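You operate a simulated robot arm through the tools that you are given. There is no shell and no other tool.

The job below is to be done with a simulated robot arm. You get a single attempt, and the scene is never put back.

## Task
Clamp the card's motor in the white cradle and fit its gearbox.
Fine: motor and gearbox as the motor build card says; both thumb screws tight.

It is judged by the outcome, as a careful person would: the job done as asked, and still so three seconds after it is handed in. It fails if anything else is knocked over, pushed out of place, dropped, spilled or broken.

## Robot
A 6-joint arm with a two-finger parallel gripper, fixed in place. Base frame: the origin is on the floor under the middle of its stand, x ahead of it, y to its left, z up; the work surface is at about z = 0.78. Lengths are in m, angles in rad, forces in N, time in s.
With the tool pointing down near the work surface it reaches from about 0.56 to 0.94 m from the base axis. Its first joint turns from -2.601 to 2.601 rad. Payload 3.43 kg.
The tool frame sits at the grasp point between the pads (the TCP): z along the fingers, y along the line on which they close. The tips reach 0.034 m beyond it. The gripper opens to 0.128 m. The fingers are 0.024 m wide and 0.012 m thick; the gripper's body (0.048 by 0.13 m) begins 0.096 m behind the TCP.
Orientation is that of the tool frame in the base frame, as a unit quaternion [w, x, y, z]. With the fingers straight down and closing along the base's y, the tool's x points along the base's -x, its y along +y and its z along -z.

## Interface
- The arm moves only by the tool servo_tool. Its argument "rows" is a list of rows, each an object of numbers (a shift or turn left out is 0, a gripper value left out holds the last): "rx", "ry", "rz": the turn, a rotation vector about the tool's x, y, z in rad; "dx", "dy", "dz": the shift along the tool's x, y, z in m; "fingers": the gripper command, from -1 (shut) to 1 (fully open), values between in proportion. In form: [{"rx": .., "ry": .., "rz": .., "dx": .., "dy": .., "dz": .., "fingers": ..}, ...]. A call has 1 to 20 rows; each row is the pose to reach, as a shift and turn from the pose commanded when the call began, along the tool's axes at that moment. Rows are played at 5 a second. More than 0.05 m and 0.15 rad between two rows, or a gripper value outside its range, and nothing of the call is played. A pose out of reach is approached as far as the arm can. The call stops where the force on the tool passes 90 N (or 10 N more than at its start, if that is more) or the arm is blocked; 0.2 s more then pass. Each finger travels about 0.108 m/s and halts on what it meets, pressing with about 34 N; the grip force reading is that of the motor and also rises with nothing between the fingers. The clock runs only during rows and for 0.2 s after the last one: add rows that repeat a pose to give the fingers time. It gives the time, the measured TCP pose, the force on the tool (base axes), the opening and the grip force at its end, in the units of the frame above (readings bear some noise), with the torque about the TCP (base axes, N m) and any sound that the robot's microphone picked up, and new pictures: "pictures" is both (left out), scene, wrist or none.
- Cameras (640 x 400 px; columns grow to the right, rows downward): "scene" is fixed at [0.2198, 0.4988, 1.3894]; the picture's right is [0.62, -0.78, 0.00], its down [-0.55, -0.44, -0.71] and it looks along [0.55, 0.44, -0.71] (base axes); focal length 292 px, centre (320, 200). "wrist" rides on the gripper at [0.076, -0.011, -0.16] in the tool frame; the picture's right is [0.15, 0.99, 0.00], its down [-0.88, 0.13, -0.46] and it looks along [-0.45, 0.07, 0.89] (tool axes); focal length 234 px, centre (320, 200). There is no depth. A picture from a camera that has moved, and an enlarged one, comes with that camera's place and axes in the base frame and with its lens.
- slide_trunk(by): slides the trunk up (or, below 0, down) by that many m; the arm rides with it, the base frame stays. It gives what a move gives, with no picture.
- close_up(camera, box): a new picture of the part [left, top, right, bottom] of that camera's present view, enlarged. The clock stands still meanwhile.
- sign_off(): hands the job in; it is judged then, once.

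Nothing tells you positions but the pictures and the camera data. Unless the task says otherwise, let go and move clear before handing in.

The tools are called as name(argument=value, ...) on one line, values as JSON. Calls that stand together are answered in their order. servo_tool: Moves the arm, as the interface text tells. Its arguments: {"type":"object","properties":{"rows":{"type":"array","items":{"type":"object","properties":{"rx":{"type":"number"},"ry":{"type":"number"},"rz":{"type":"number"},"dx":{"type":"number"},"dy":{"type":"number"},"dz":{"type":"number"},"fingers":{"type":"number"}}}},"pictures":{"type":"string","enum":["both","scene","wrist","none"]}},"required":["rows"]} The other tools are called the same way: slide_trunk (by) moves the trunk up or down; close_up (camera, box) takes an enlarged picture of a part of a camera's view; sign_off () hands the job in.

At the start:

```text
clock: 0.0
ee_pos: [0.5249, 0.6325, 1.1691]
tool_rot: [0.0, 0.001, 1.0, 0.0]
ft_force: [-0.4, -0.2, -0.1]
wrist_torque: [-0.02, 0.0, 0.0]
finger_gap: 0.128
gripper_force: 0.1
trunk travel left (down, up): [-0.675, 0.035]
```

scene: 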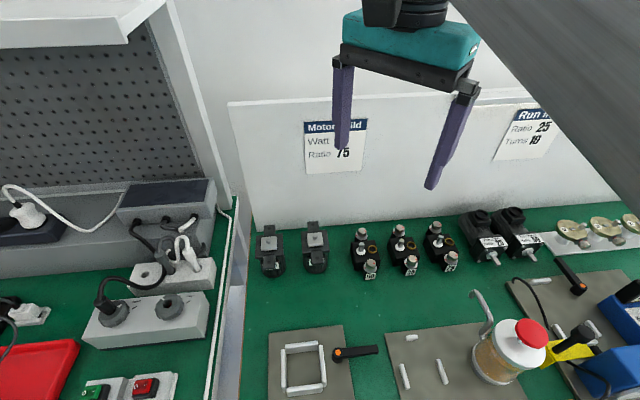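
wrist: 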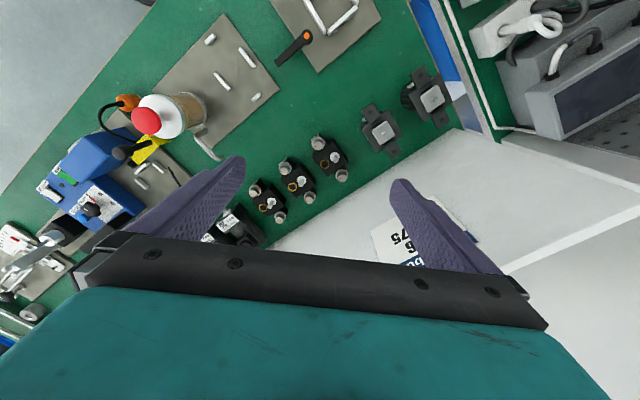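

I see a bench with a motor build card on the back wall, a few motors and gearboxes, and fixtures with cradles. I'll enlarge the pictures first to read the card and labels.

close_up(camera="scene", box=[290, 100, 390, 180])

close_up(camera="scene", box=[240, 190, 400, 290])

close_up(camera="scene", box=[340, 190, 560, 300])

close_up(camera="scene", box=[240, 290, 440, 400])

close_up(camera="scene", box=[440, 190, 640, 400])

close_up(camera="wrist", box=[160, 0, 480, 220])

close_up(camera="wrist", box=[0, 80, 260, 340])

```text
5.00 times, centred on (340, 140) of scene
camera zoom: at [0.2198, 0.4988, 1.3894], right [0.62, -0.78, 0.0], down [-0.55, -0.44, -0.71], along [0.55, 0.44, -0.71], focal length 1459 px, centre (220, 500)
```

zoom: 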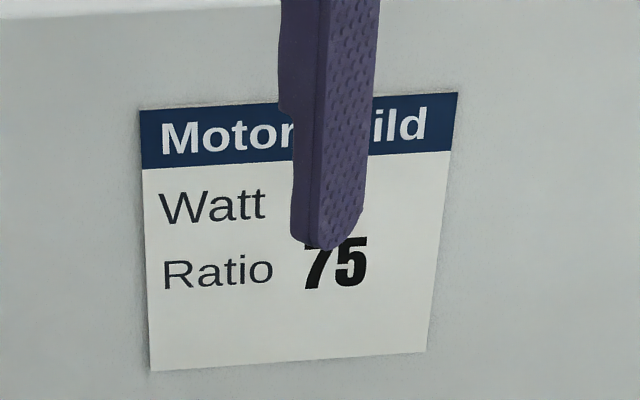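

```text
4.00 times, centred on (320, 240) of scene
camera zoom: at [0.2198, 0.4988, 1.3894], right [0.62, -0.78, 0.0], down [-0.55, -0.44, -0.71], along [0.55, 0.44, -0.71], focal length 1167 px, centre (320, 40)
```

zoom: 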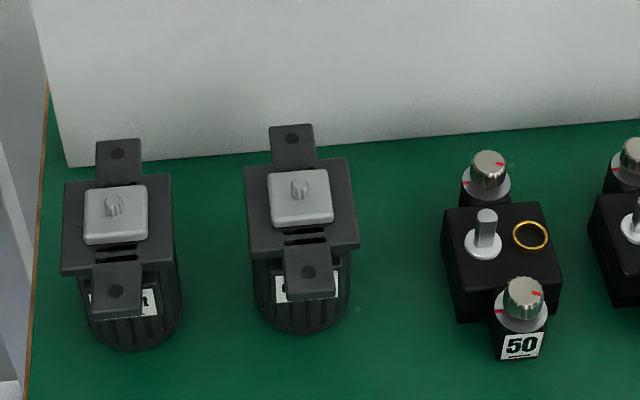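

```text
2.91 times, centred on (450, 245) of scene
camera zoom: at [0.2198, 0.4988, 1.3894], right [0.62, -0.78, 0.0], down [-0.55, -0.44, -0.71], along [0.55, 0.44, -0.71], focal length 849 px, centre (-58, 69)
```

zoom: 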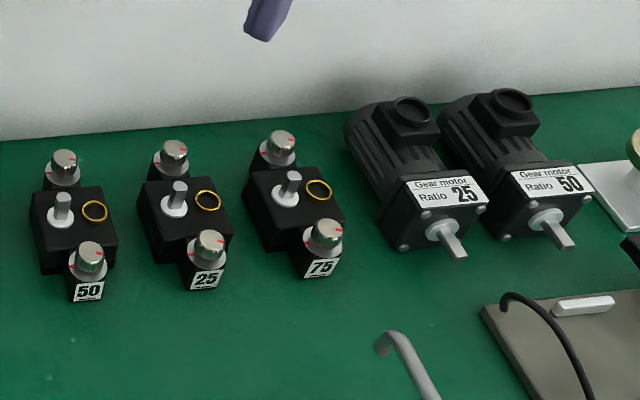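

```text
3.20 times, centred on (340, 345) of scene
camera zoom: at [0.2198, 0.4988, 1.3894], right [0.62, -0.78, 0.0], down [-0.55, -0.44, -0.71], along [0.55, 0.44, -0.71], focal length 934 px, centre (256, -264)
```

zoom: 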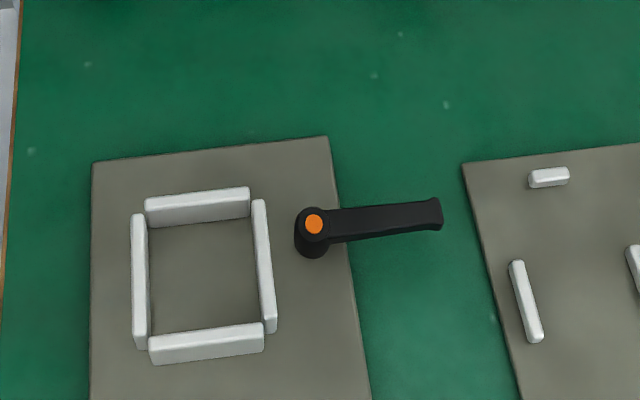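

```text
1.90 times, centred on (540, 295) of scene
camera zoom: at [0.2198, 0.4988, 1.3894], right [0.62, -0.78, 0.0], down [-0.55, -0.44, -0.71], along [0.55, 0.44, -0.71], focal length 556 px, centre (-99, 19)
```

zoom: 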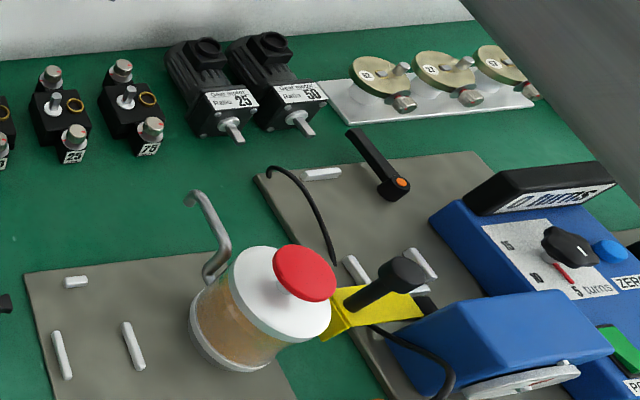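

```text
1.82 times, centred on (320, 110) of wrist
camera zoom: at [0.4488, 0.6232, 1.3309], right [-0.15, 0.99, 0.0], down [0.88, 0.13, 0.46], along [0.45, 0.07, -0.89], focal length 426 px, centre (320, 364)
```

zoom: 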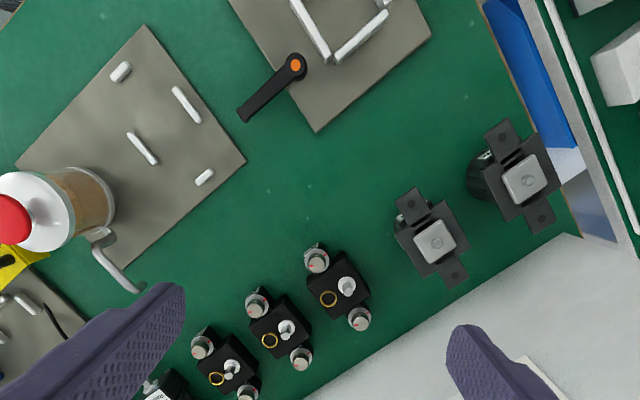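

```text
1.54 times, centred on (130, 210) of wrist
camera zoom: at [0.4488, 0.6232, 1.3309], right [-0.15, 0.99, 0.0], down [0.88, 0.13, 0.46], along [0.45, 0.07, -0.89], focal length 360 px, centre (612, 185)
```

zoom: 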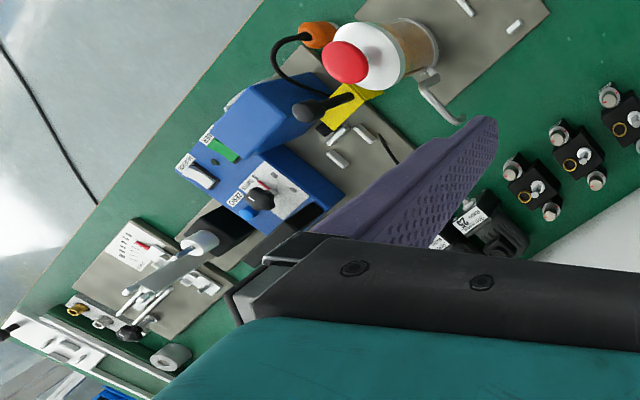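

The Watt value on the card is hidden by a finger and the motor labels are partly under their ears. I'll zoom in on the labels more closely.

close_up(camera="scene", box=[250, 220, 340, 280])

close_up(camera="wrist", box=[340, 60, 480, 280])

close_up(camera="scene", box=[345, 215, 465, 285])

close_up(camera="scene", box=[260, 320, 390, 400])

```text
6.67 times, centred on (295, 250) of scene
camera zoom: at [0.2198, 0.4988, 1.3894], right [0.62, -0.78, 0.0], down [-0.55, -0.44, -0.71], along [0.55, 0.44, -0.71], focal length 1945 px, centre (487, -133)
```

zoom: 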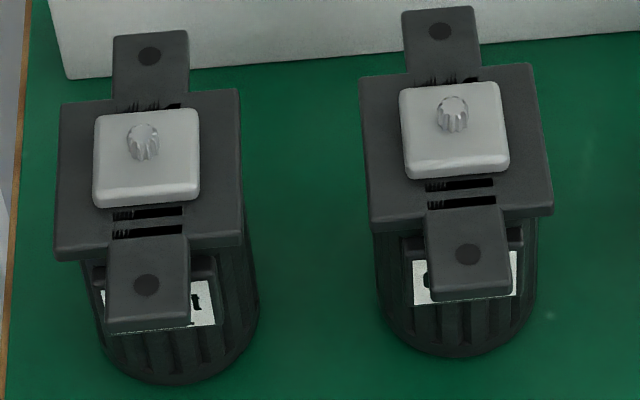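

```text
1.82 times, centred on (410, 170) of wrist
camera zoom: at [0.4488, 0.6232, 1.3309], right [-0.15, 0.99, 0.0], down [0.88, 0.13, 0.46], along [0.45, 0.07, -0.89], focal length 426 px, centre (156, 254)
```

zoom: 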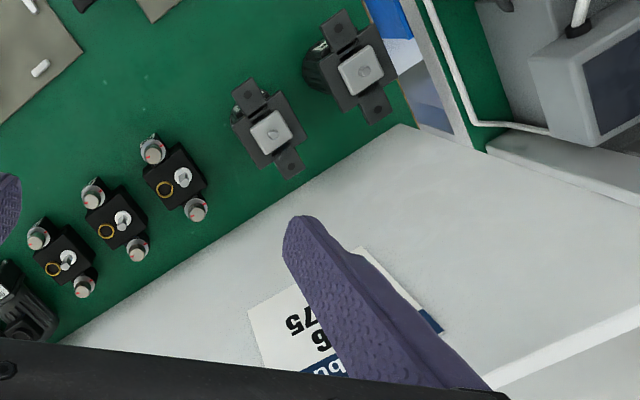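

```text
5.33 times, centred on (405, 250) of scene
camera zoom: at [0.2198, 0.4988, 1.3894], right [0.62, -0.78, 0.0], down [-0.55, -0.44, -0.71], along [0.55, 0.44, -0.71], focal length 1556 px, centre (-133, -67)
```

zoom: 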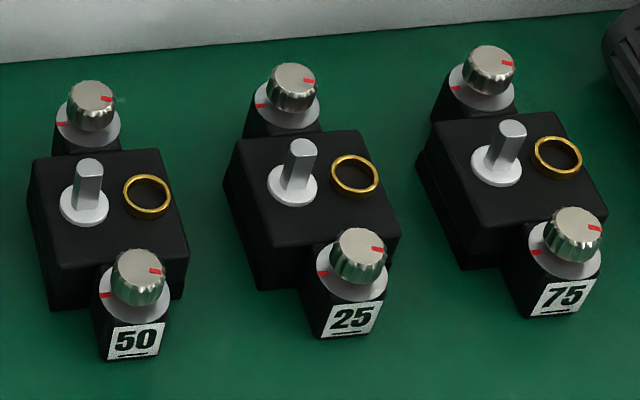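

```text
4.92 times, centred on (325, 360) of scene
camera zoom: at [0.2198, 0.4988, 1.3894], right [0.62, -0.78, 0.0], down [-0.55, -0.44, -0.71], along [0.55, 0.44, -0.71], focal length 1436 px, centre (295, -588)
```

zoom: 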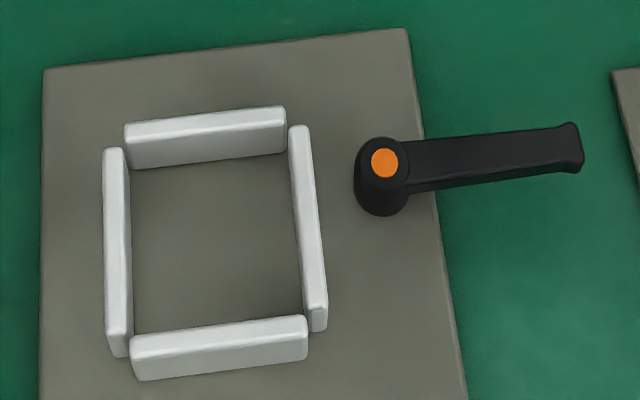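

The card reads Ratio 75 and a Watt value beginning with 6. I'll move the tool to the right and turn it to face the bench's rear, to uncover the card and view the parts with the wrist camera.

servo_tool(rows=[{"rz": -0.13, "dx": -0.005, "dy": -0.045, "dz": 0.0}, {"rz": -0.26, "dx": -0.01, "dy": -0.09, "dz": 0.0}, {"rz": -0.39, "dx": -0.015, "dy": -0.135, "dz": 0.0}, {"rz": -0.52, "dx": -0.02, "dy": -0.18, "dz": 0.0}, {"rz": -0.67, "dx": -0.025, "dy": -0.225, "dz": 0.0}])

```text
clock: 0.8
ee_pos: [0.5392, 0.5193, 1.1705]
tool_rot: [0.008, -0.157, 0.987, 0.008]
ft_force: [6.3, -1.6, -7.2]
wrist_torque: [0.43, 0.53, 0.33]
finger_gap: 0.1279
gripper_force: 0.1
trunk travel left (down, up): [-0.675, 0.035]
stopped in row 3: the force on the tool passed its limit at 135 N (the readings are from after the stop); the commanded pose is now the measured one
camera wrist: at [0.4685, 0.4844, 1.3287], right [-0.45, 0.89, 0.01], down [0.79, 0.39, 0.47], along [0.42, 0.22, -0.88], focal length 234 px, centre (320, 200)
```

scene: 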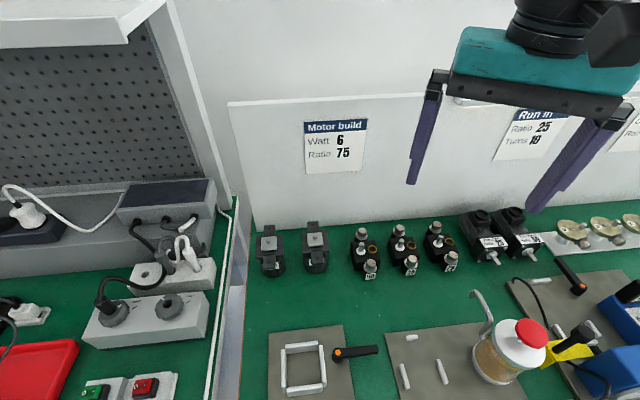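
wrist: 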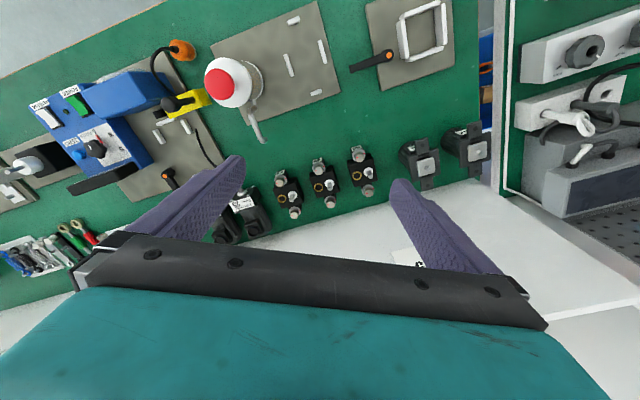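

The card now reads Watt 6, Ratio 75. The move stopped on a force spike, probably from speed. I'll zoom in on the motor labels in the wrist view.

close_up(camera="wrist", box=[390, 105, 510, 200])

close_up(camera="wrist", box=[340, 0, 480, 100])

close_up(camera="wrist", box=[120, 50, 240, 200])

close_up(camera="scene", box=[490, 90, 640, 180])

```text
4.21 times, centred on (450, 152) of wrist
camera zoom: at [0.4685, 0.4844, 1.3287], right [-0.45, 0.89, 0.01], down [0.79, 0.39, 0.47], along [0.42, 0.22, -0.88], focal length 986 px, centre (-227, 400)
```

zoom: 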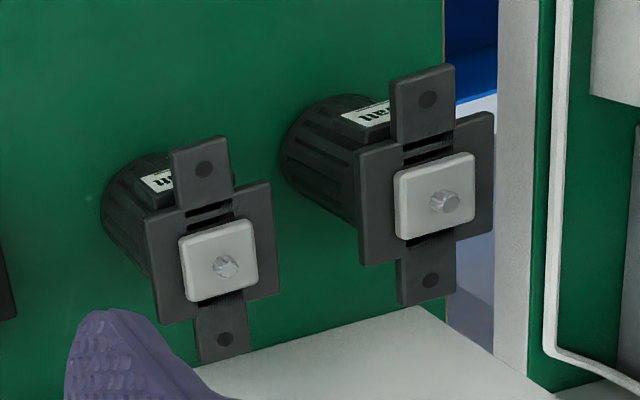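

```text
4.00 times, centred on (410, 50) of wrist
camera zoom: at [0.4685, 0.4844, 1.3287], right [-0.45, 0.89, 0.01], down [0.79, 0.39, 0.47], along [0.42, 0.22, -0.88], focal length 937 px, centre (-40, 800)
```

zoom: 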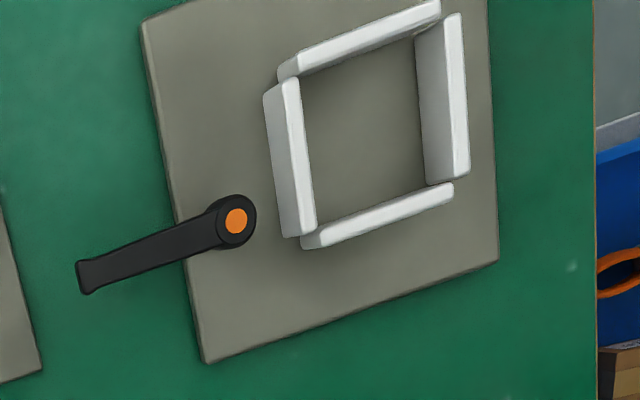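

```text
2.67 times, centred on (180, 125) of wrist
camera zoom: at [0.4685, 0.4844, 1.3287], right [-0.45, 0.89, 0.01], down [0.79, 0.39, 0.47], along [0.42, 0.22, -0.88], focal length 624 px, centre (693, 400)
```

zoom: 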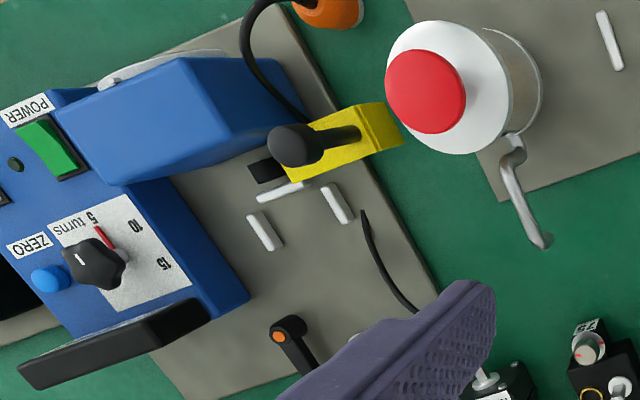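

```text
4.27 times, centred on (565, 135) of scene
camera zoom: at [0.2198, 0.4988, 1.3894], right [0.62, -0.78, 0.0], down [-0.55, -0.44, -0.71], along [0.55, 0.44, -0.71], focal length 1245 px, centre (-725, 477)
```

zoom: 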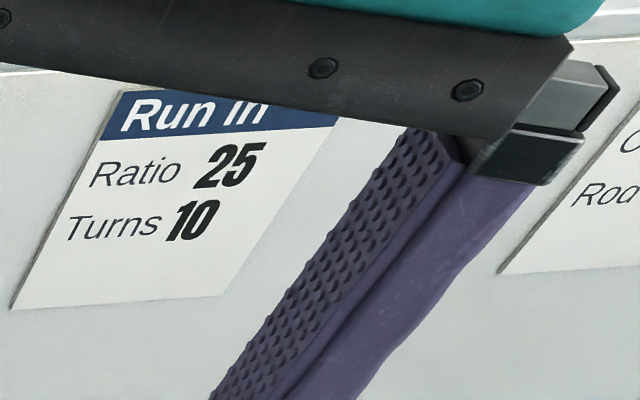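

The card says 6 W and ratio 75. The gearbox marked 75 is the right-most of the three, but the motor labels are still unclear. I'll move slowly to above the cradle, in front of the motors, then tilt the camera to read the labels.

servo_tool(rows=[{"rz": -0.01, "dx": 0.005, "dy": 0.006}, {"rz": -0.03, "rx": 0.005, "ry": 0.005, "dx": 0.015, "dy": 0.017}, {"rz": -0.06, "rx": 0.01, "ry": 0.01, "dx": 0.03, "dy": 0.034}, {"rz": -0.09, "rx": 0.013, "ry": 0.018, "dx": 0.046, "dy": 0.052}, {"rz": -0.12, "rx": 0.013, "ry": 0.018, "dx": 0.062, "dy": 0.07}, {"rz": -0.15, "rx": 0.013, "ry": 0.018, "dx": 0.078, "dy": 0.088}, {"rz": -0.18, "rx": 0.013, "ry": 0.018, "dx": 0.094, "dy": 0.106}, {"rz": -0.21, "rx": 0.013, "ry": 0.018, "dx": 0.11, "dy": 0.124}, {"rz": -0.24, "rx": 0.013, "ry": 0.018, "dx": 0.126, "dy": 0.142}, {"rz": -0.27, "rx": 0.013, "ry": 0.018, "dx": 0.142, "dy": 0.16}, {"rz": -0.3, "rx": 0.013, "ry": 0.018, "dx": 0.158, "dy": 0.178}, {"rz": -0.33, "rx": 0.013, "ry": 0.018, "dx": 0.174, "dy": 0.196}, {"rz": -0.35, "rx": 0.013, "ry": 0.018, "dx": 0.182, "dy": 0.205}, {"rz": -0.355, "rx": 0.013, "ry": 0.018, "dx": 0.185, "dy": 0.2075}])

```text
clock: 1.7
ee_pos: [0.4915, 0.5529, 1.1697]
tool_rot: [0.01, -0.196, 0.981, 0.004]
ft_force: [9.8, 9.3, -20.4]
wrist_torque: [-0.41, 0.23, -0.1]
finger_gap: 0.128
gripper_force: 0.0
trunk travel left (down, up): [-0.675, 0.035]
stopped in row 4: the force on the tool passed its limit at 98 N (the readings are from after the stop); the commanded pose is now the measured one
camera wrist: at [0.4231, 0.5126, 1.3282], right [-0.51, 0.86, 0.0], down [0.76, 0.45, 0.47], along [0.41, 0.24, -0.88], focal length 234 px, centre (320, 200)
```

scene: 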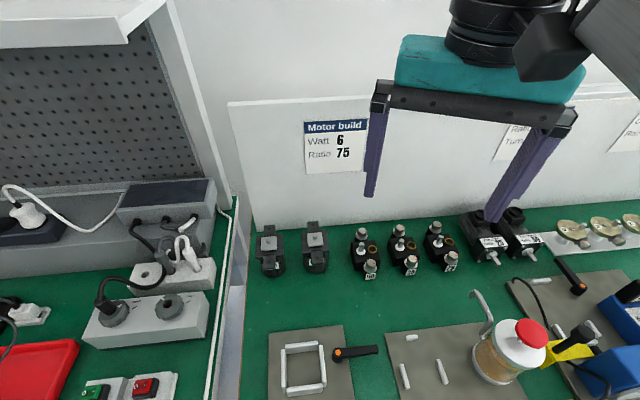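
wrist: 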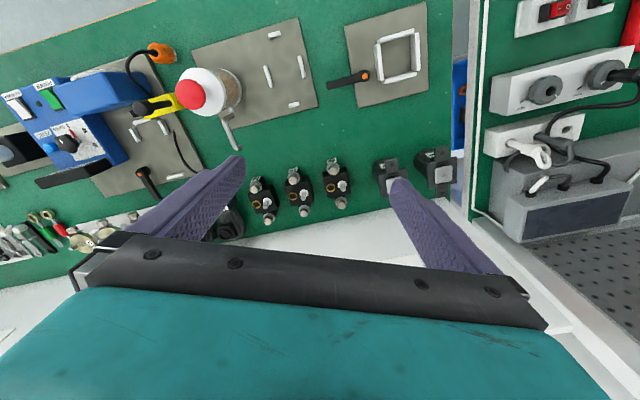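

The stops come from inertial force at that speed, so I'll use smaller steps from here on. The target is still the spot over the cradle, with the tool turned to face the motors.

servo_tool(rows=[{"rz": -0.006, "dx": 0.003, "dy": 0.004}, {"rz": -0.02, "ry": 0.005, "dx": 0.009, "dy": 0.012}, {"rz": -0.035, "ry": 0.01, "dx": 0.017, "dy": 0.022}, {"rz": -0.05, "ry": 0.015, "dx": 0.025, "dy": 0.032}, {"rz": -0.07, "ry": 0.02, "dx": 0.033, "dy": 0.042}, {"rz": -0.085, "ry": 0.02, "dx": 0.041, "dy": 0.052}, {"rz": -0.1, "ry": 0.02, "dx": 0.049, "dy": 0.062}, {"rz": -0.12, "ry": 0.02, "dx": 0.057, "dy": 0.072}, {"rz": -0.135, "ry": 0.02, "dx": 0.065, "dy": 0.082}, {"rz": -0.15, "ry": 0.02, "dx": 0.073, "dy": 0.092}, {"rz": -0.17, "ry": 0.02, "dx": 0.081, "dy": 0.102}, {"rz": -0.185, "ry": 0.02, "dx": 0.089, "dy": 0.112}, {"rz": -0.2, "ry": 0.02, "dx": 0.097, "dy": 0.122}, {"rz": -0.215, "ry": 0.02, "dx": 0.105, "dy": 0.132}, {"rz": -0.23, "ry": 0.02, "dx": 0.113, "dy": 0.142}, {"rz": -0.245, "ry": 0.02, "dx": 0.12, "dy": 0.152}, {"rz": -0.26, "ry": 0.02, "dx": 0.127, "dy": 0.162}, {"rz": -0.27, "ry": 0.02, "dx": 0.132, "dy": 0.169}, {"rz": -0.276, "ry": 0.02, "dx": 0.134, "dy": 0.172}])

```text
clock: 2.7
ee_pos: [0.4619, 0.5716, 1.1676]
tool_rot: [0.009, -0.219, 0.976, 0.006]
ft_force: [7.8, 8.8, -18.7]
wrist_torque: [-0.51, 0.21, -0.15]
finger_gap: 0.1279
gripper_force: 0.0
trunk travel left (down, up): [-0.675, 0.035]
stopped in row 4: the force on the tool passed its limit at 94 N (the readings are from after the stop); the commanded pose is now the measured one
camera wrist: at [0.3964, 0.529, 1.3275], right [-0.56, 0.83, 0.0], down [0.73, 0.49, 0.47], along [0.39, 0.27, -0.88], focal length 234 px, centre (320, 200)
```

scene: 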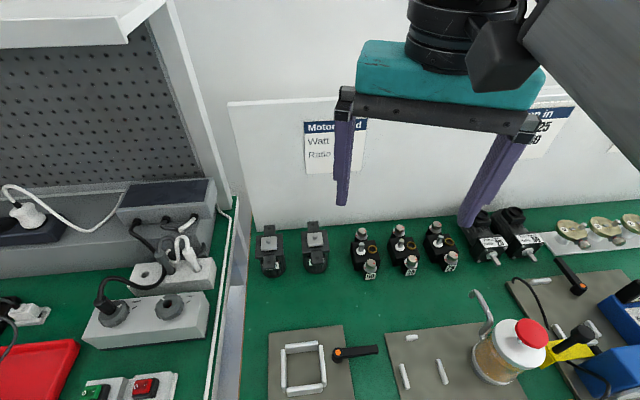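
wrist: 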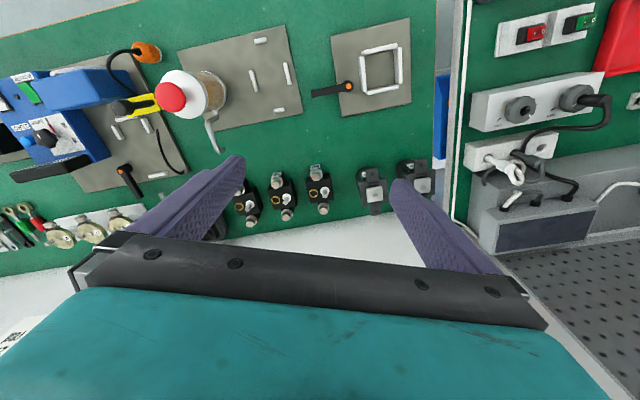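

It stopped again at low speed, so I'll test a slow pure translation to see how the force behaves.

servo_tool(rows=[{"dy": 0.005}, {"dy": 0.01}, {"dy": 0.015}, {"dy": 0.02}, {"dy": 0.025}, {"dy": 0.03}], pictures="none")

servo_tool(rows=[{"dx": 0.005}, {"dx": 0.01}, {"dx": 0.015}, {"dx": 0.02}, {"dx": 0.025}, {"dx": 0.03}], pictures="none")

```text
clock: 4.1
ee_pos: [0.4485, 0.5989, 1.1687]
tool_rot: [0.006, -0.219, 0.976, 0.004]
ft_force: [0.2, -0.2, -0.3]
wrist_torque: [0.01, 0.03, 0.0]
finger_gap: 0.1279
gripper_force: 0.0
trunk travel left (down, up): [-0.675, 0.035]
```

```text
clock: 5.5
ee_pos: [0.4217, 0.5858, 1.1691]
tool_rot: [0.008, -0.22, 0.975, 0.004]
ft_force: [16.8, 0.7, -24.1]
wrist_torque: [1.21, 1.45, 0.94]
finger_gap: 0.1282
gripper_force: 0.1
trunk travel left (down, up): [-0.675, 0.035]
```

servo_tool(rows=[{"dx": 0.0}, {"dx": 0.0}], pictures="none")

servo_tool(rows=[{"dx": 0.005}, {"dx": 0.01}, {"dx": 0.015}, {"dx": 0.02}], pictures="none")

servo_tool(rows=[{"dz": 0.005}, {"dz": 0.01}, {"dz": 0.015}, {"dz": 0.02}], pictures="none")

```text
clock: 6.1
ee_pos: [0.4219, 0.5846, 1.1681]
tool_rot: [0.009, -0.219, 0.976, 0.005]
ft_force: [13.1, 9.6, -27.6]
wrist_torque: [0.17, 0.34, 0.2]
finger_gap: 0.128
gripper_force: 0.1
trunk travel left (down, up): [-0.675, 0.035]
```

```text
clock: 7.1
ee_pos: [0.4045, 0.5781, 1.1696]
tool_rot: [0.008, -0.219, 0.976, 0.005]
ft_force: [33.3, 0.6, -47.9]
wrist_torque: [2.68, 2.71, 1.98]
finger_gap: 0.1281
gripper_force: 0.1
trunk travel left (down, up): [-0.675, 0.035]
```

```text
clock: 8.1
ee_pos: [0.4037, 0.5775, 1.1486]
tool_rot: [0.006, -0.219, 0.976, 0.004]
ft_force: [-0.3, 0.8, -0.2]
wrist_torque: [-0.03, 0.02, 0.02]
finger_gap: 0.1284
gripper_force: 0.0
trunk travel left (down, up): [-0.675, 0.035]
```

Lowering cleared the force, so the hand was rubbing something above when high and folded in. I'll lower further before moving in.

servo_tool(rows=[{"dz": 0.01}, {"dz": 0.03}, {"dz": 0.05}, {"dz": 0.07}, {"dz": 0.09}, {"dz": 0.1}, {"dz": 0.1}])

```text
clock: 9.7
ee_pos: [0.4057, 0.5778, 1.048]
tool_rot: [0.007, -0.219, 0.976, 0.005]
ft_force: [-0.5, 0.2, -0.4]
wrist_torque: [0.02, 0.02, 0.0]
finger_gap: 0.1279
gripper_force: 0.1
trunk travel left (down, up): [-0.675, 0.035]
camera wrist: at [0.3398, 0.5355, 1.207], right [-0.56, 0.83, 0.0], down [0.73, 0.49, 0.47], along [0.39, 0.26, -0.88], focal length 234 px, centre (320, 200)
```

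scene: 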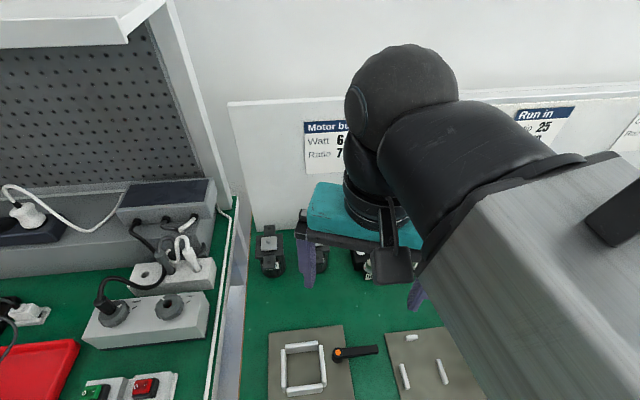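
wrist: 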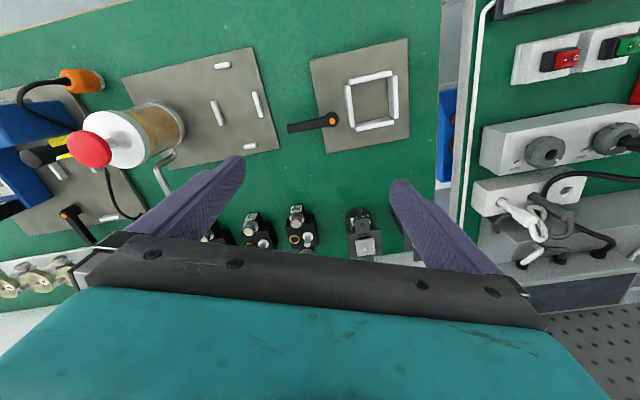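

close_up(camera="wrist", box=[280, 30, 440, 160])

close_up(camera="wrist", box=[230, 180, 410, 270])

```text
3.08 times, centred on (360, 95) of wrist
camera zoom: at [0.3398, 0.5355, 1.207], right [-0.56, 0.83, 0.0], down [0.73, 0.49, 0.47], along [0.39, 0.26, -0.88], focal length 720 px, centre (197, 523)
```

zoom: 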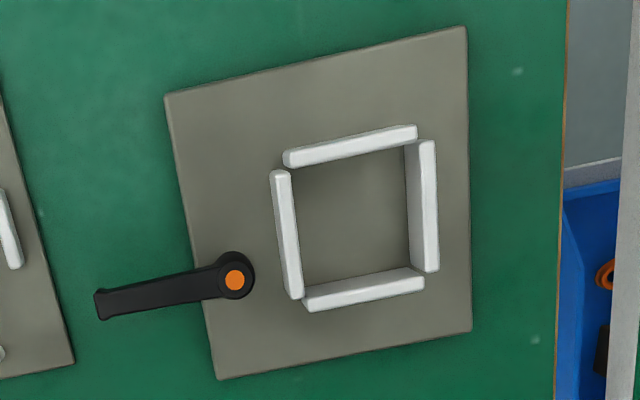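

```text
3.56 times, centred on (320, 225) of wrist
camera zoom: at [0.3398, 0.5355, 1.207], right [-0.56, 0.83, 0.0], down [0.73, 0.49, 0.47], along [0.39, 0.26, -0.88], focal length 833 px, centre (320, 111)
```

zoom: 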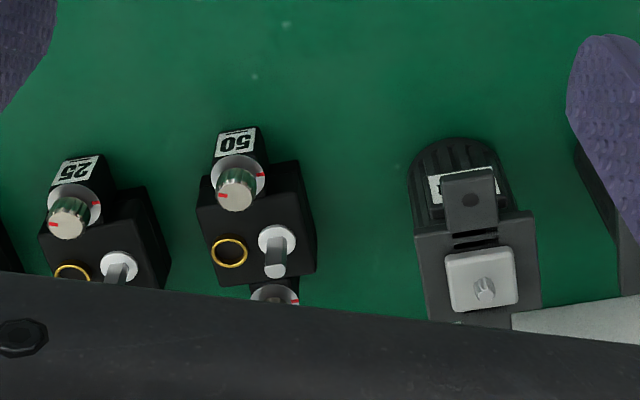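

The plate edges show that the bench is rotated 45° to the base frame. Next I'll yaw to match and move over the cradle at safe height, before tilting to read the motor labels.

servo_tool(rows=[{"rz": -0.02, "dx": 0.002, "dy": 0.003}, {"rz": -0.06, "dx": 0.006, "dy": 0.009}, {"rz": -0.1, "dx": 0.012, "dy": 0.018}, {"rz": -0.14, "dx": 0.018, "dy": 0.027}, {"rz": -0.18, "dx": 0.023, "dy": 0.036}, {"rz": -0.22, "dx": 0.028, "dy": 0.044}, {"rz": -0.26, "dx": 0.033, "dy": 0.052}, {"rz": -0.3, "dx": 0.038, "dy": 0.06}, {"rz": -0.335, "dx": 0.041, "dy": 0.065}, {"rz": -0.344, "dx": 0.042, "dy": 0.066}], pictures="wrist")

```text
clock: 11.9
ee_pos: [0.3383, 0.6195, 1.0466]
tool_rot: [0.008, -0.383, 0.924, 0.003]
ft_force: [-1.0, 0.0, -0.7]
wrist_torque: [-0.02, -0.01, 0.01]
finger_gap: 0.1281
gripper_force: 0.0
trunk travel left (down, up): [-0.675, 0.035]
camera wrist: at [0.2914, 0.5579, 1.2066], right [-0.8, 0.59, 0.0], down [0.52, 0.71, 0.47], along [0.28, 0.38, -0.88], focal length 234 px, centre (320, 200)
```

wrist: 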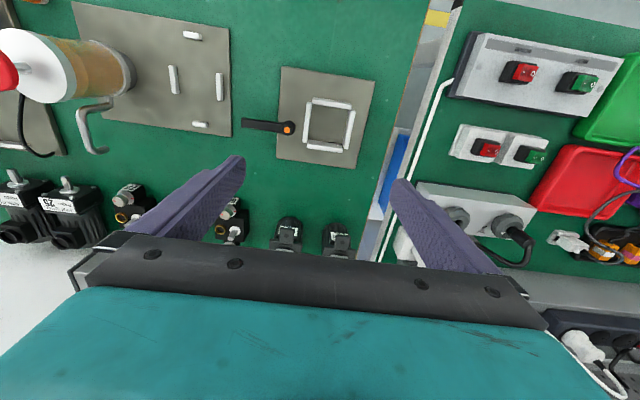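

Now I'll tilt the tool gradually toward the motors so the wrist camera looks more horizontally.

servo_tool(rows=[{"ry": -0.02}, {"ry": -0.06}, {"ry": -0.1}, {"ry": -0.15}, {"ry": -0.2}, {"ry": -0.25}, {"ry": -0.3}, {"ry": -0.35}, {"ry": -0.4}, {"ry": -0.45}, {"ry": -0.5}, {"ry": -0.5}], pictures="both")

```text
clock: 14.5
ee_pos: [0.3383, 0.6191, 1.0486]
tool_rot: [0.237, -0.37, 0.893, 0.098]
ft_force: [-0.5, -0.3, -0.6]
wrist_torque: [0.01, -0.01, -0.02]
finger_gap: 0.1283
gripper_force: 0.1
trunk travel left (down, up): [-0.675, 0.035]
camera wrist: at [0.2449, 0.5114, 1.1501], right [-0.79, 0.61, -0.07], down [0.29, 0.47, 0.83], along [0.54, 0.64, -0.55], focal length 234 px, centre (320, 200)
```

scene: 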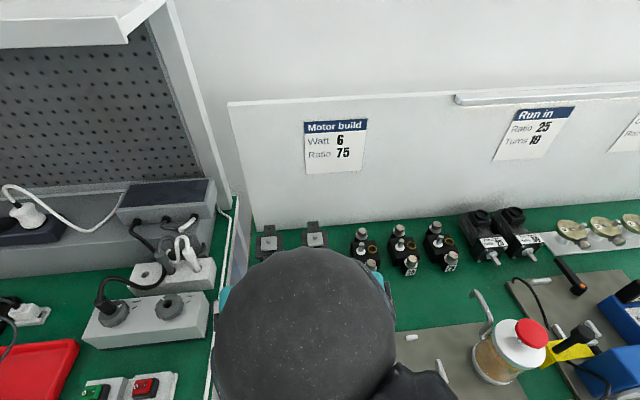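
wrist: 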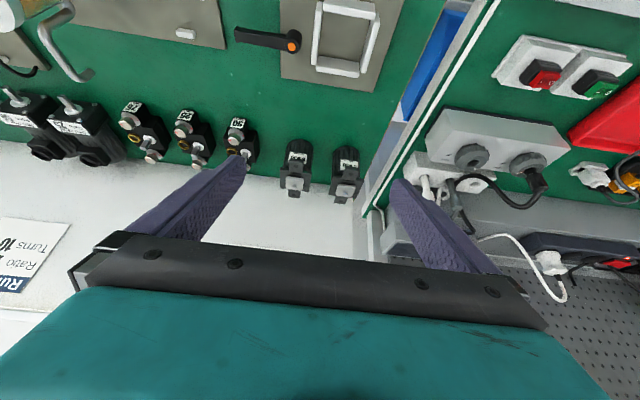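

close_up(camera="wrist", box=[270, 130, 380, 205])

close_up(camera="wrist", box=[280, 145, 320, 170])

close_up(camera="wrist", box=[330, 145, 370, 170])

close_up(camera="wrist", box=[110, 95, 270, 175])

close_up(camera="wrist", box=[220, 0, 420, 100])

```text
5.33 times, centred on (325, 168) of wrist
camera zoom: at [0.2449, 0.5114, 1.1501], right [-0.79, 0.61, -0.07], down [0.29, 0.47, 0.83], along [0.54, 0.64, -0.55], focal length 1249 px, centre (293, 373)
```

zoom: 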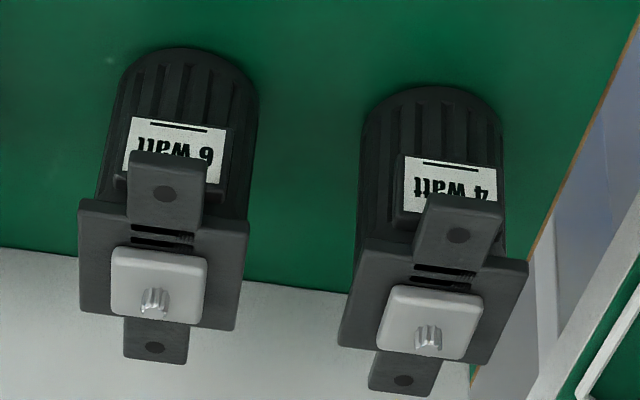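

```text
16.00 times, centred on (300, 158) of wrist
camera zoom: at [0.2449, 0.5114, 1.1501], right [-0.79, 0.61, -0.07], down [0.29, 0.47, 0.83], along [0.54, 0.64, -0.55], focal length 3747 px, centre (640, 880)
```

zoom: 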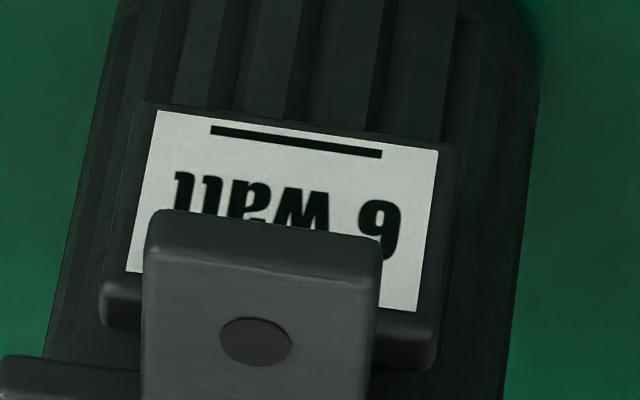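

```text
16.00 times, centred on (350, 158) of wrist
camera zoom: at [0.2449, 0.5114, 1.1501], right [-0.79, 0.61, -0.07], down [0.29, 0.47, 0.83], along [0.54, 0.64, -0.55], focal length 3747 px, centre (-160, 880)
```

zoom: 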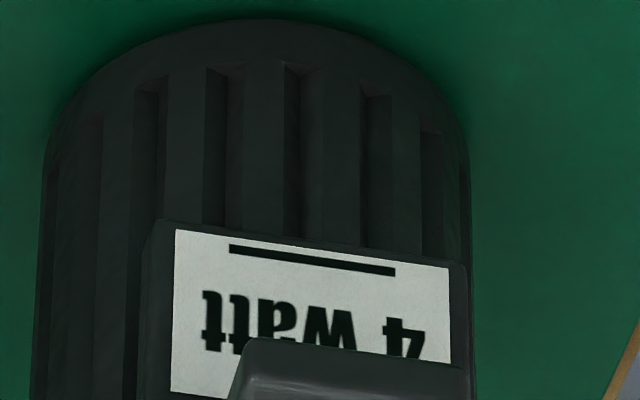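

```text
4.00 times, centred on (190, 135) of wrist
camera zoom: at [0.2449, 0.5114, 1.1501], right [-0.79, 0.61, -0.07], down [0.29, 0.47, 0.83], along [0.54, 0.64, -0.55], focal length 937 px, centre (840, 460)
```

zoom: 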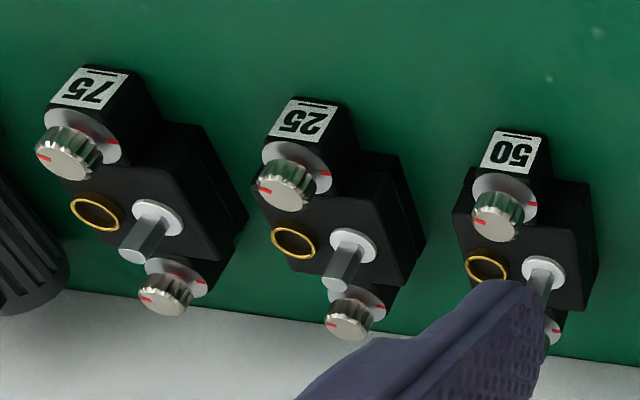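

```text
3.20 times, centred on (320, 50) of wrist
camera zoom: at [0.2449, 0.5114, 1.1501], right [-0.79, 0.61, -0.07], down [0.29, 0.47, 0.83], along [0.54, 0.64, -0.55], focal length 749 px, centre (320, 680)
```

zoom: 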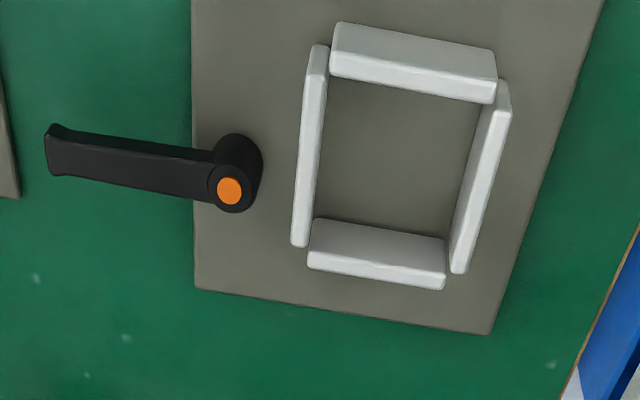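

The right-hand motor reads 6 Watt and the left one 4 Watt, so I need the right motor, at about (0.518, 0.752). The gearbox is the right-most, marked 75. I'll straighten the tool next.

servo_tool(rows=[{"ry": 0.02}, {"ry": 0.06}, {"ry": 0.12}, {"ry": 0.18}, {"ry": 0.24}, {"ry": 0.3}, {"ry": 0.36}, {"ry": 0.42}, {"ry": 0.47}, {"ry": 0.505}, {"ry": 0.519}, {"ry": 0.519}], pictures="none")

```text
clock: 17.1
ee_pos: [0.3389, 0.62, 1.0473]
tool_rot: [-0.002, -0.384, 0.923, 0.0]
ft_force: [-0.8, 0.0, 0.6]
wrist_torque: [-0.02, 0.01, -0.02]
finger_gap: 0.128
gripper_force: 0.0
trunk travel left (down, up): [-0.675, 0.035]
```

The tool is vertical and aligned with the bench. I'll move forward to above the 6 W motor, staying high, and check alignment from there.

servo_tool(rows=[{"dx": -0.005, "dy": 0.0}, {"dx": -0.02, "dy": -0.003}, {"dx": -0.04, "dy": -0.006}, {"dx": -0.06, "dy": -0.009}, {"dx": -0.08, "dy": -0.012}, {"dx": -0.1, "dy": -0.015}, {"dx": -0.12, "dy": -0.018}, {"dx": -0.14, "dy": -0.021}, {"dx": -0.16, "dy": -0.024}, {"dx": -0.18, "dy": -0.027}, {"dx": -0.2, "dy": -0.03}, {"dx": -0.215, "dy": -0.033}, {"dx": -0.22, "dy": -0.033}, {"dx": -0.22, "dy": -0.033}])

```text
clock: 20.1
ee_pos: [0.5174, 0.7523, 1.048]
tool_rot: [-0.001, -0.383, 0.924, 0.0]
ft_force: [-0.4, 1.2, -0.1]
wrist_torque: [-0.01, -0.01, 0.01]
finger_gap: 0.1281
gripper_force: 0.1
trunk travel left (down, up): [-0.675, 0.035]
camera wrist: at [0.4723, 0.6928, 1.2076], right [-0.8, 0.6, 0.0], down [0.53, 0.72, 0.45], along [0.27, 0.36, -0.89], focal length 234 px, centre (320, 200)
```

scene: 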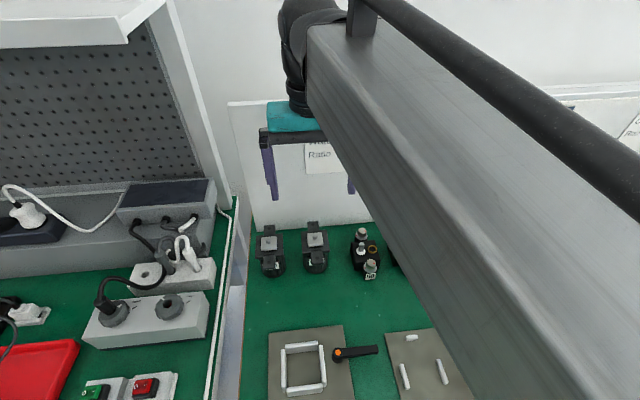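
wrist: 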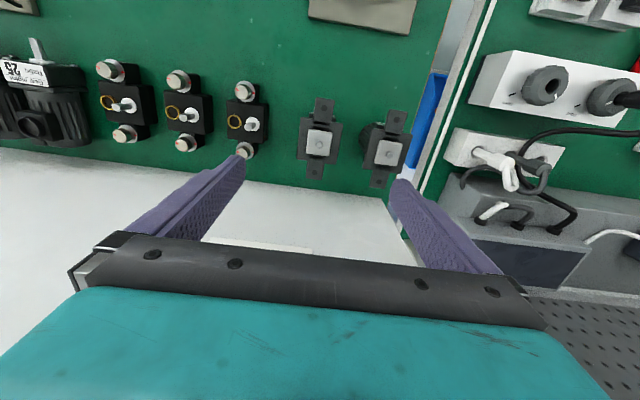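

close_up(camera="wrist", box=[270, 90, 430, 190])

close_up(camera="wrist", box=[290, 120, 350, 157])

```text
4.00 times, centred on (350, 140) of wrist
camera zoom: at [0.4723, 0.6928, 1.2076], right [-0.8, 0.6, 0.0], down [0.53, 0.72, 0.45], along [0.27, 0.36, -0.89], focal length 937 px, centre (200, 440)
```

zoom: 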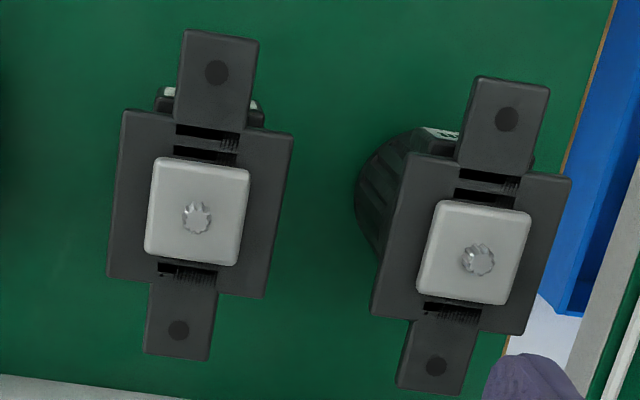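

```text
10.67 times, centred on (320, 138) of wrist
camera zoom: at [0.4723, 0.6928, 1.2076], right [-0.8, 0.6, 0.0], down [0.53, 0.72, 0.45], along [0.27, 0.36, -0.89], focal length 2498 px, centre (320, 856)
```

zoom: 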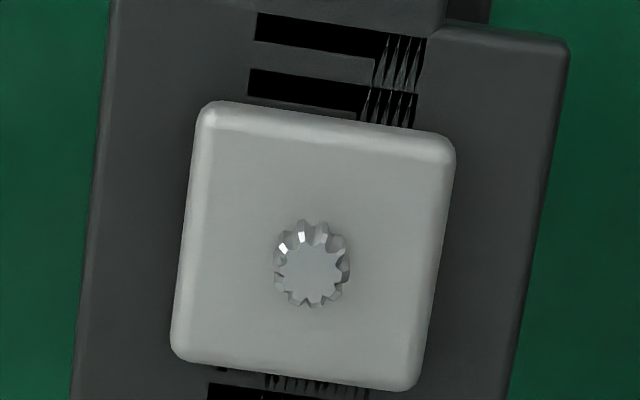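

Alignment is good: the motor centre sits about 2 mm further back than the tool. I'll narrow the fingers to about 84 mm, so they miss the neighbouring motor, and come partway down.

servo_tool(rows=[{"dx": -0.001, "dy": -0.0005, "dz": 0.005, "fingers": 0.31}, {"dx": -0.0018, "dy": -0.0005, "dz": 0.015}, {"dx": -0.0018, "dy": -0.0005, "dz": 0.03}, {"dx": -0.0018, "dy": -0.0005, "dz": 0.045}, {"dx": -0.0018, "dy": -0.0005, "dz": 0.06}, {"dx": -0.0018, "dy": -0.0005, "dz": 0.075}, {"dx": -0.0018, "dy": -0.0005, "dz": 0.09}, {"dx": -0.0018, "dy": -0.0005, "dz": 0.105}, {"dx": -0.0018, "dy": -0.0005, "dz": 0.115}, {"dx": -0.0018, "dy": -0.0005, "dz": 0.118}, {"dx": -0.0018, "dy": -0.0005, "dz": 0.118}])

```text
clock: 22.5
ee_pos: [0.519, 0.7532, 0.9295]
tool_rot: [-0.001, -0.383, 0.924, 0.0]
ft_force: [-0.3, 0.4, -0.5]
wrist_torque: [0.03, -0.03, -0.01]
finger_gap: 0.0835
gripper_force: 0.0
trunk travel left (down, up): [-0.675, 0.035]
camera wrist: at [0.4738, 0.6933, 1.0907], right [-0.8, 0.6, 0.0], down [0.53, 0.72, 0.45], along [0.27, 0.36, -0.89], focal length 234 px, centre (320, 200)
```

scene: 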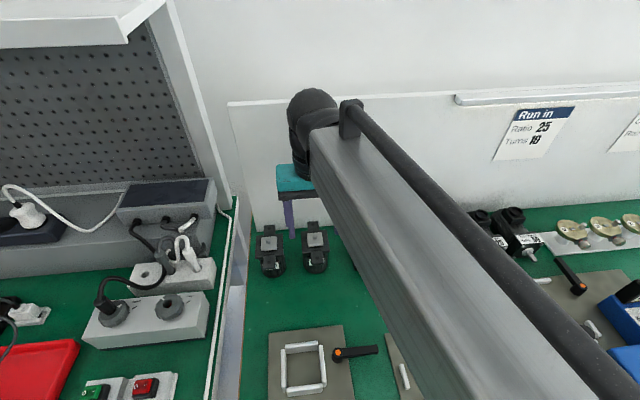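
wrist: 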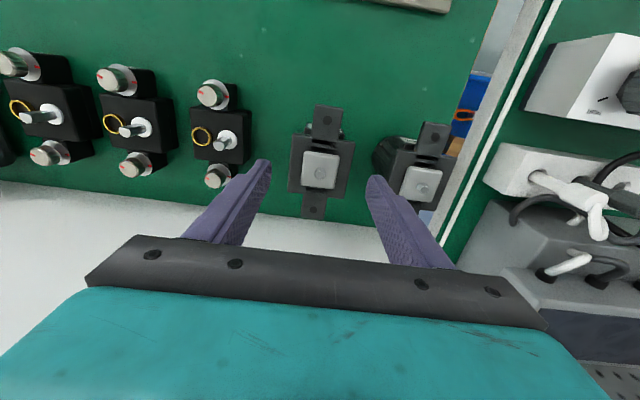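

close_up(camera="wrist", box=[250, 95, 410, 225])

```text
3.08 times, centred on (330, 160) of wrist
camera zoom: at [0.4738, 0.6933, 1.0907], right [-0.8, 0.6, 0.0], down [0.53, 0.72, 0.45], along [0.27, 0.36, -0.89], focal length 720 px, centre (289, 323)
```

zoom: 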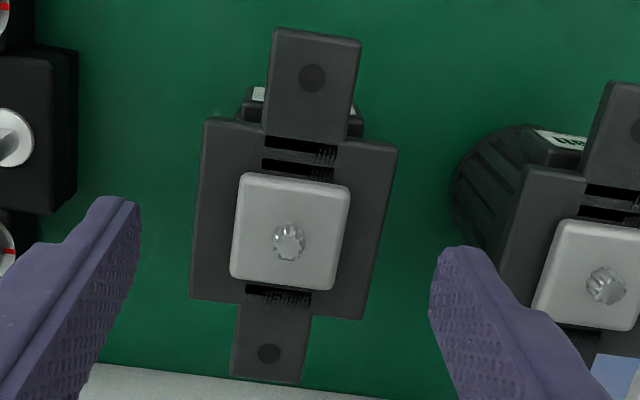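

The motor is centred between the fingers. I'll lower to flange level, close and check the grip.

servo_tool(rows=[{"dz": 0.01}, {"dz": 0.022}, {"dz": 0.034}, {"dz": 0.046}, {"dz": 0.056}, {"dz": 0.062}, {"dz": 0.062}, {"dz": 0.062, "fingers": -0.2}, {"dz": 0.062, "fingers": -0.2}, {"dz": 0.062, "fingers": -1}, {"dz": 0.062, "fingers": -1}, {"dz": 0.062, "fingers": -1}])

```text
clock: 25.1
ee_pos: [0.5188, 0.7528, 0.8696]
tool_rot: [-0.001, -0.382, 0.924, 0.0]
ft_force: [2.9, -2.0, 2.2]
wrist_torque: [0.01, -0.06, -0.02]
finger_gap: 0.0598
gripper_force: 33.7
trunk travel left (down, up): [-0.675, 0.035]
camera wrist: at [0.473, 0.6934, 1.0283], right [-0.8, 0.6, 0.0], down [0.53, 0.72, 0.45], along [0.27, 0.36, -0.89], focal length 234 px, centre (320, 200)
```

scene: 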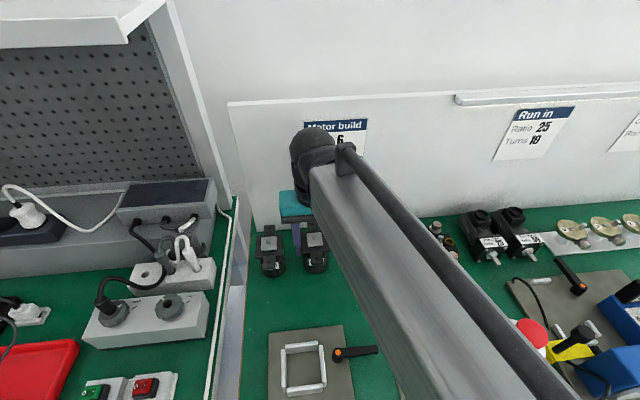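
wrist: 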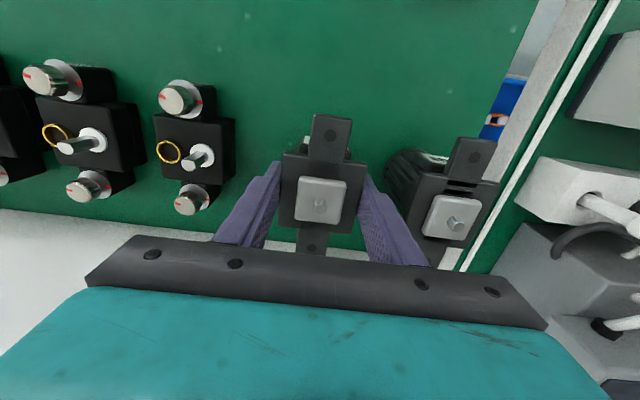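

The flange is gripped at 60 mm width. Now I'll lift slowly.

servo_tool(rows=[{"dz": -0.003}, {"dz": -0.01}, {"dz": -0.02}, {"dz": -0.032}, {"dz": -0.045}, {"dz": -0.06}, {"dz": -0.075}, {"dz": -0.09}, {"dz": -0.105}, {"dz": -0.12}, {"dz": -0.128}, {"dz": -0.13}, {"dz": -0.13}])

```text
clock: 27.9
ee_pos: [0.5201, 0.754, 0.995]
tool_rot: [-0.002, -0.383, 0.924, -0.001]
ft_force: [0.2, 0.9, -7.2]
wrist_torque: [0.0, 0.01, 0.0]
finger_gap: 0.0599
gripper_force: 34.3
trunk travel left (down, up): [-0.675, 0.035]
camera wrist: at [0.4747, 0.6941, 1.1565], right [-0.8, 0.6, 0.0], down [0.53, 0.72, 0.45], along [0.27, 0.36, -0.89], focal length 234 px, centre (320, 200)
```

scene: 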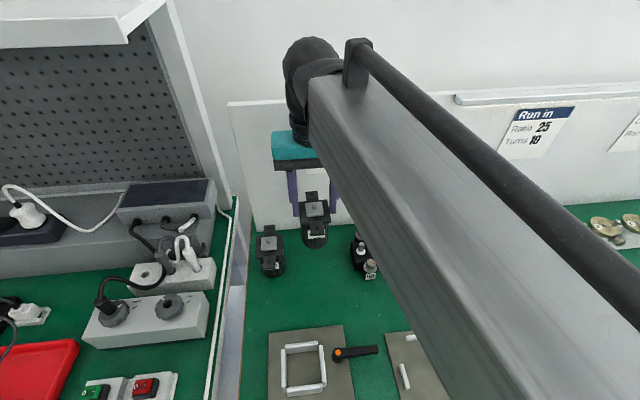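
wrist: 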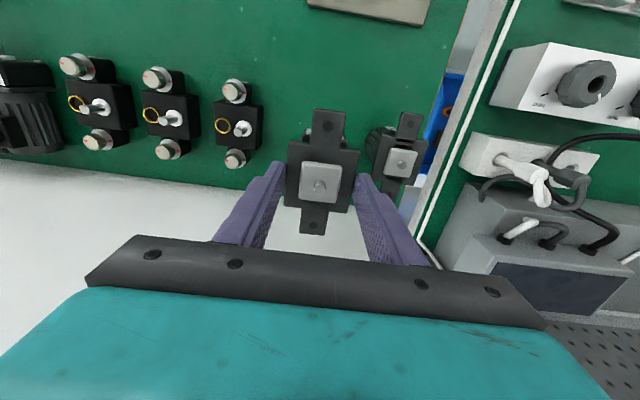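

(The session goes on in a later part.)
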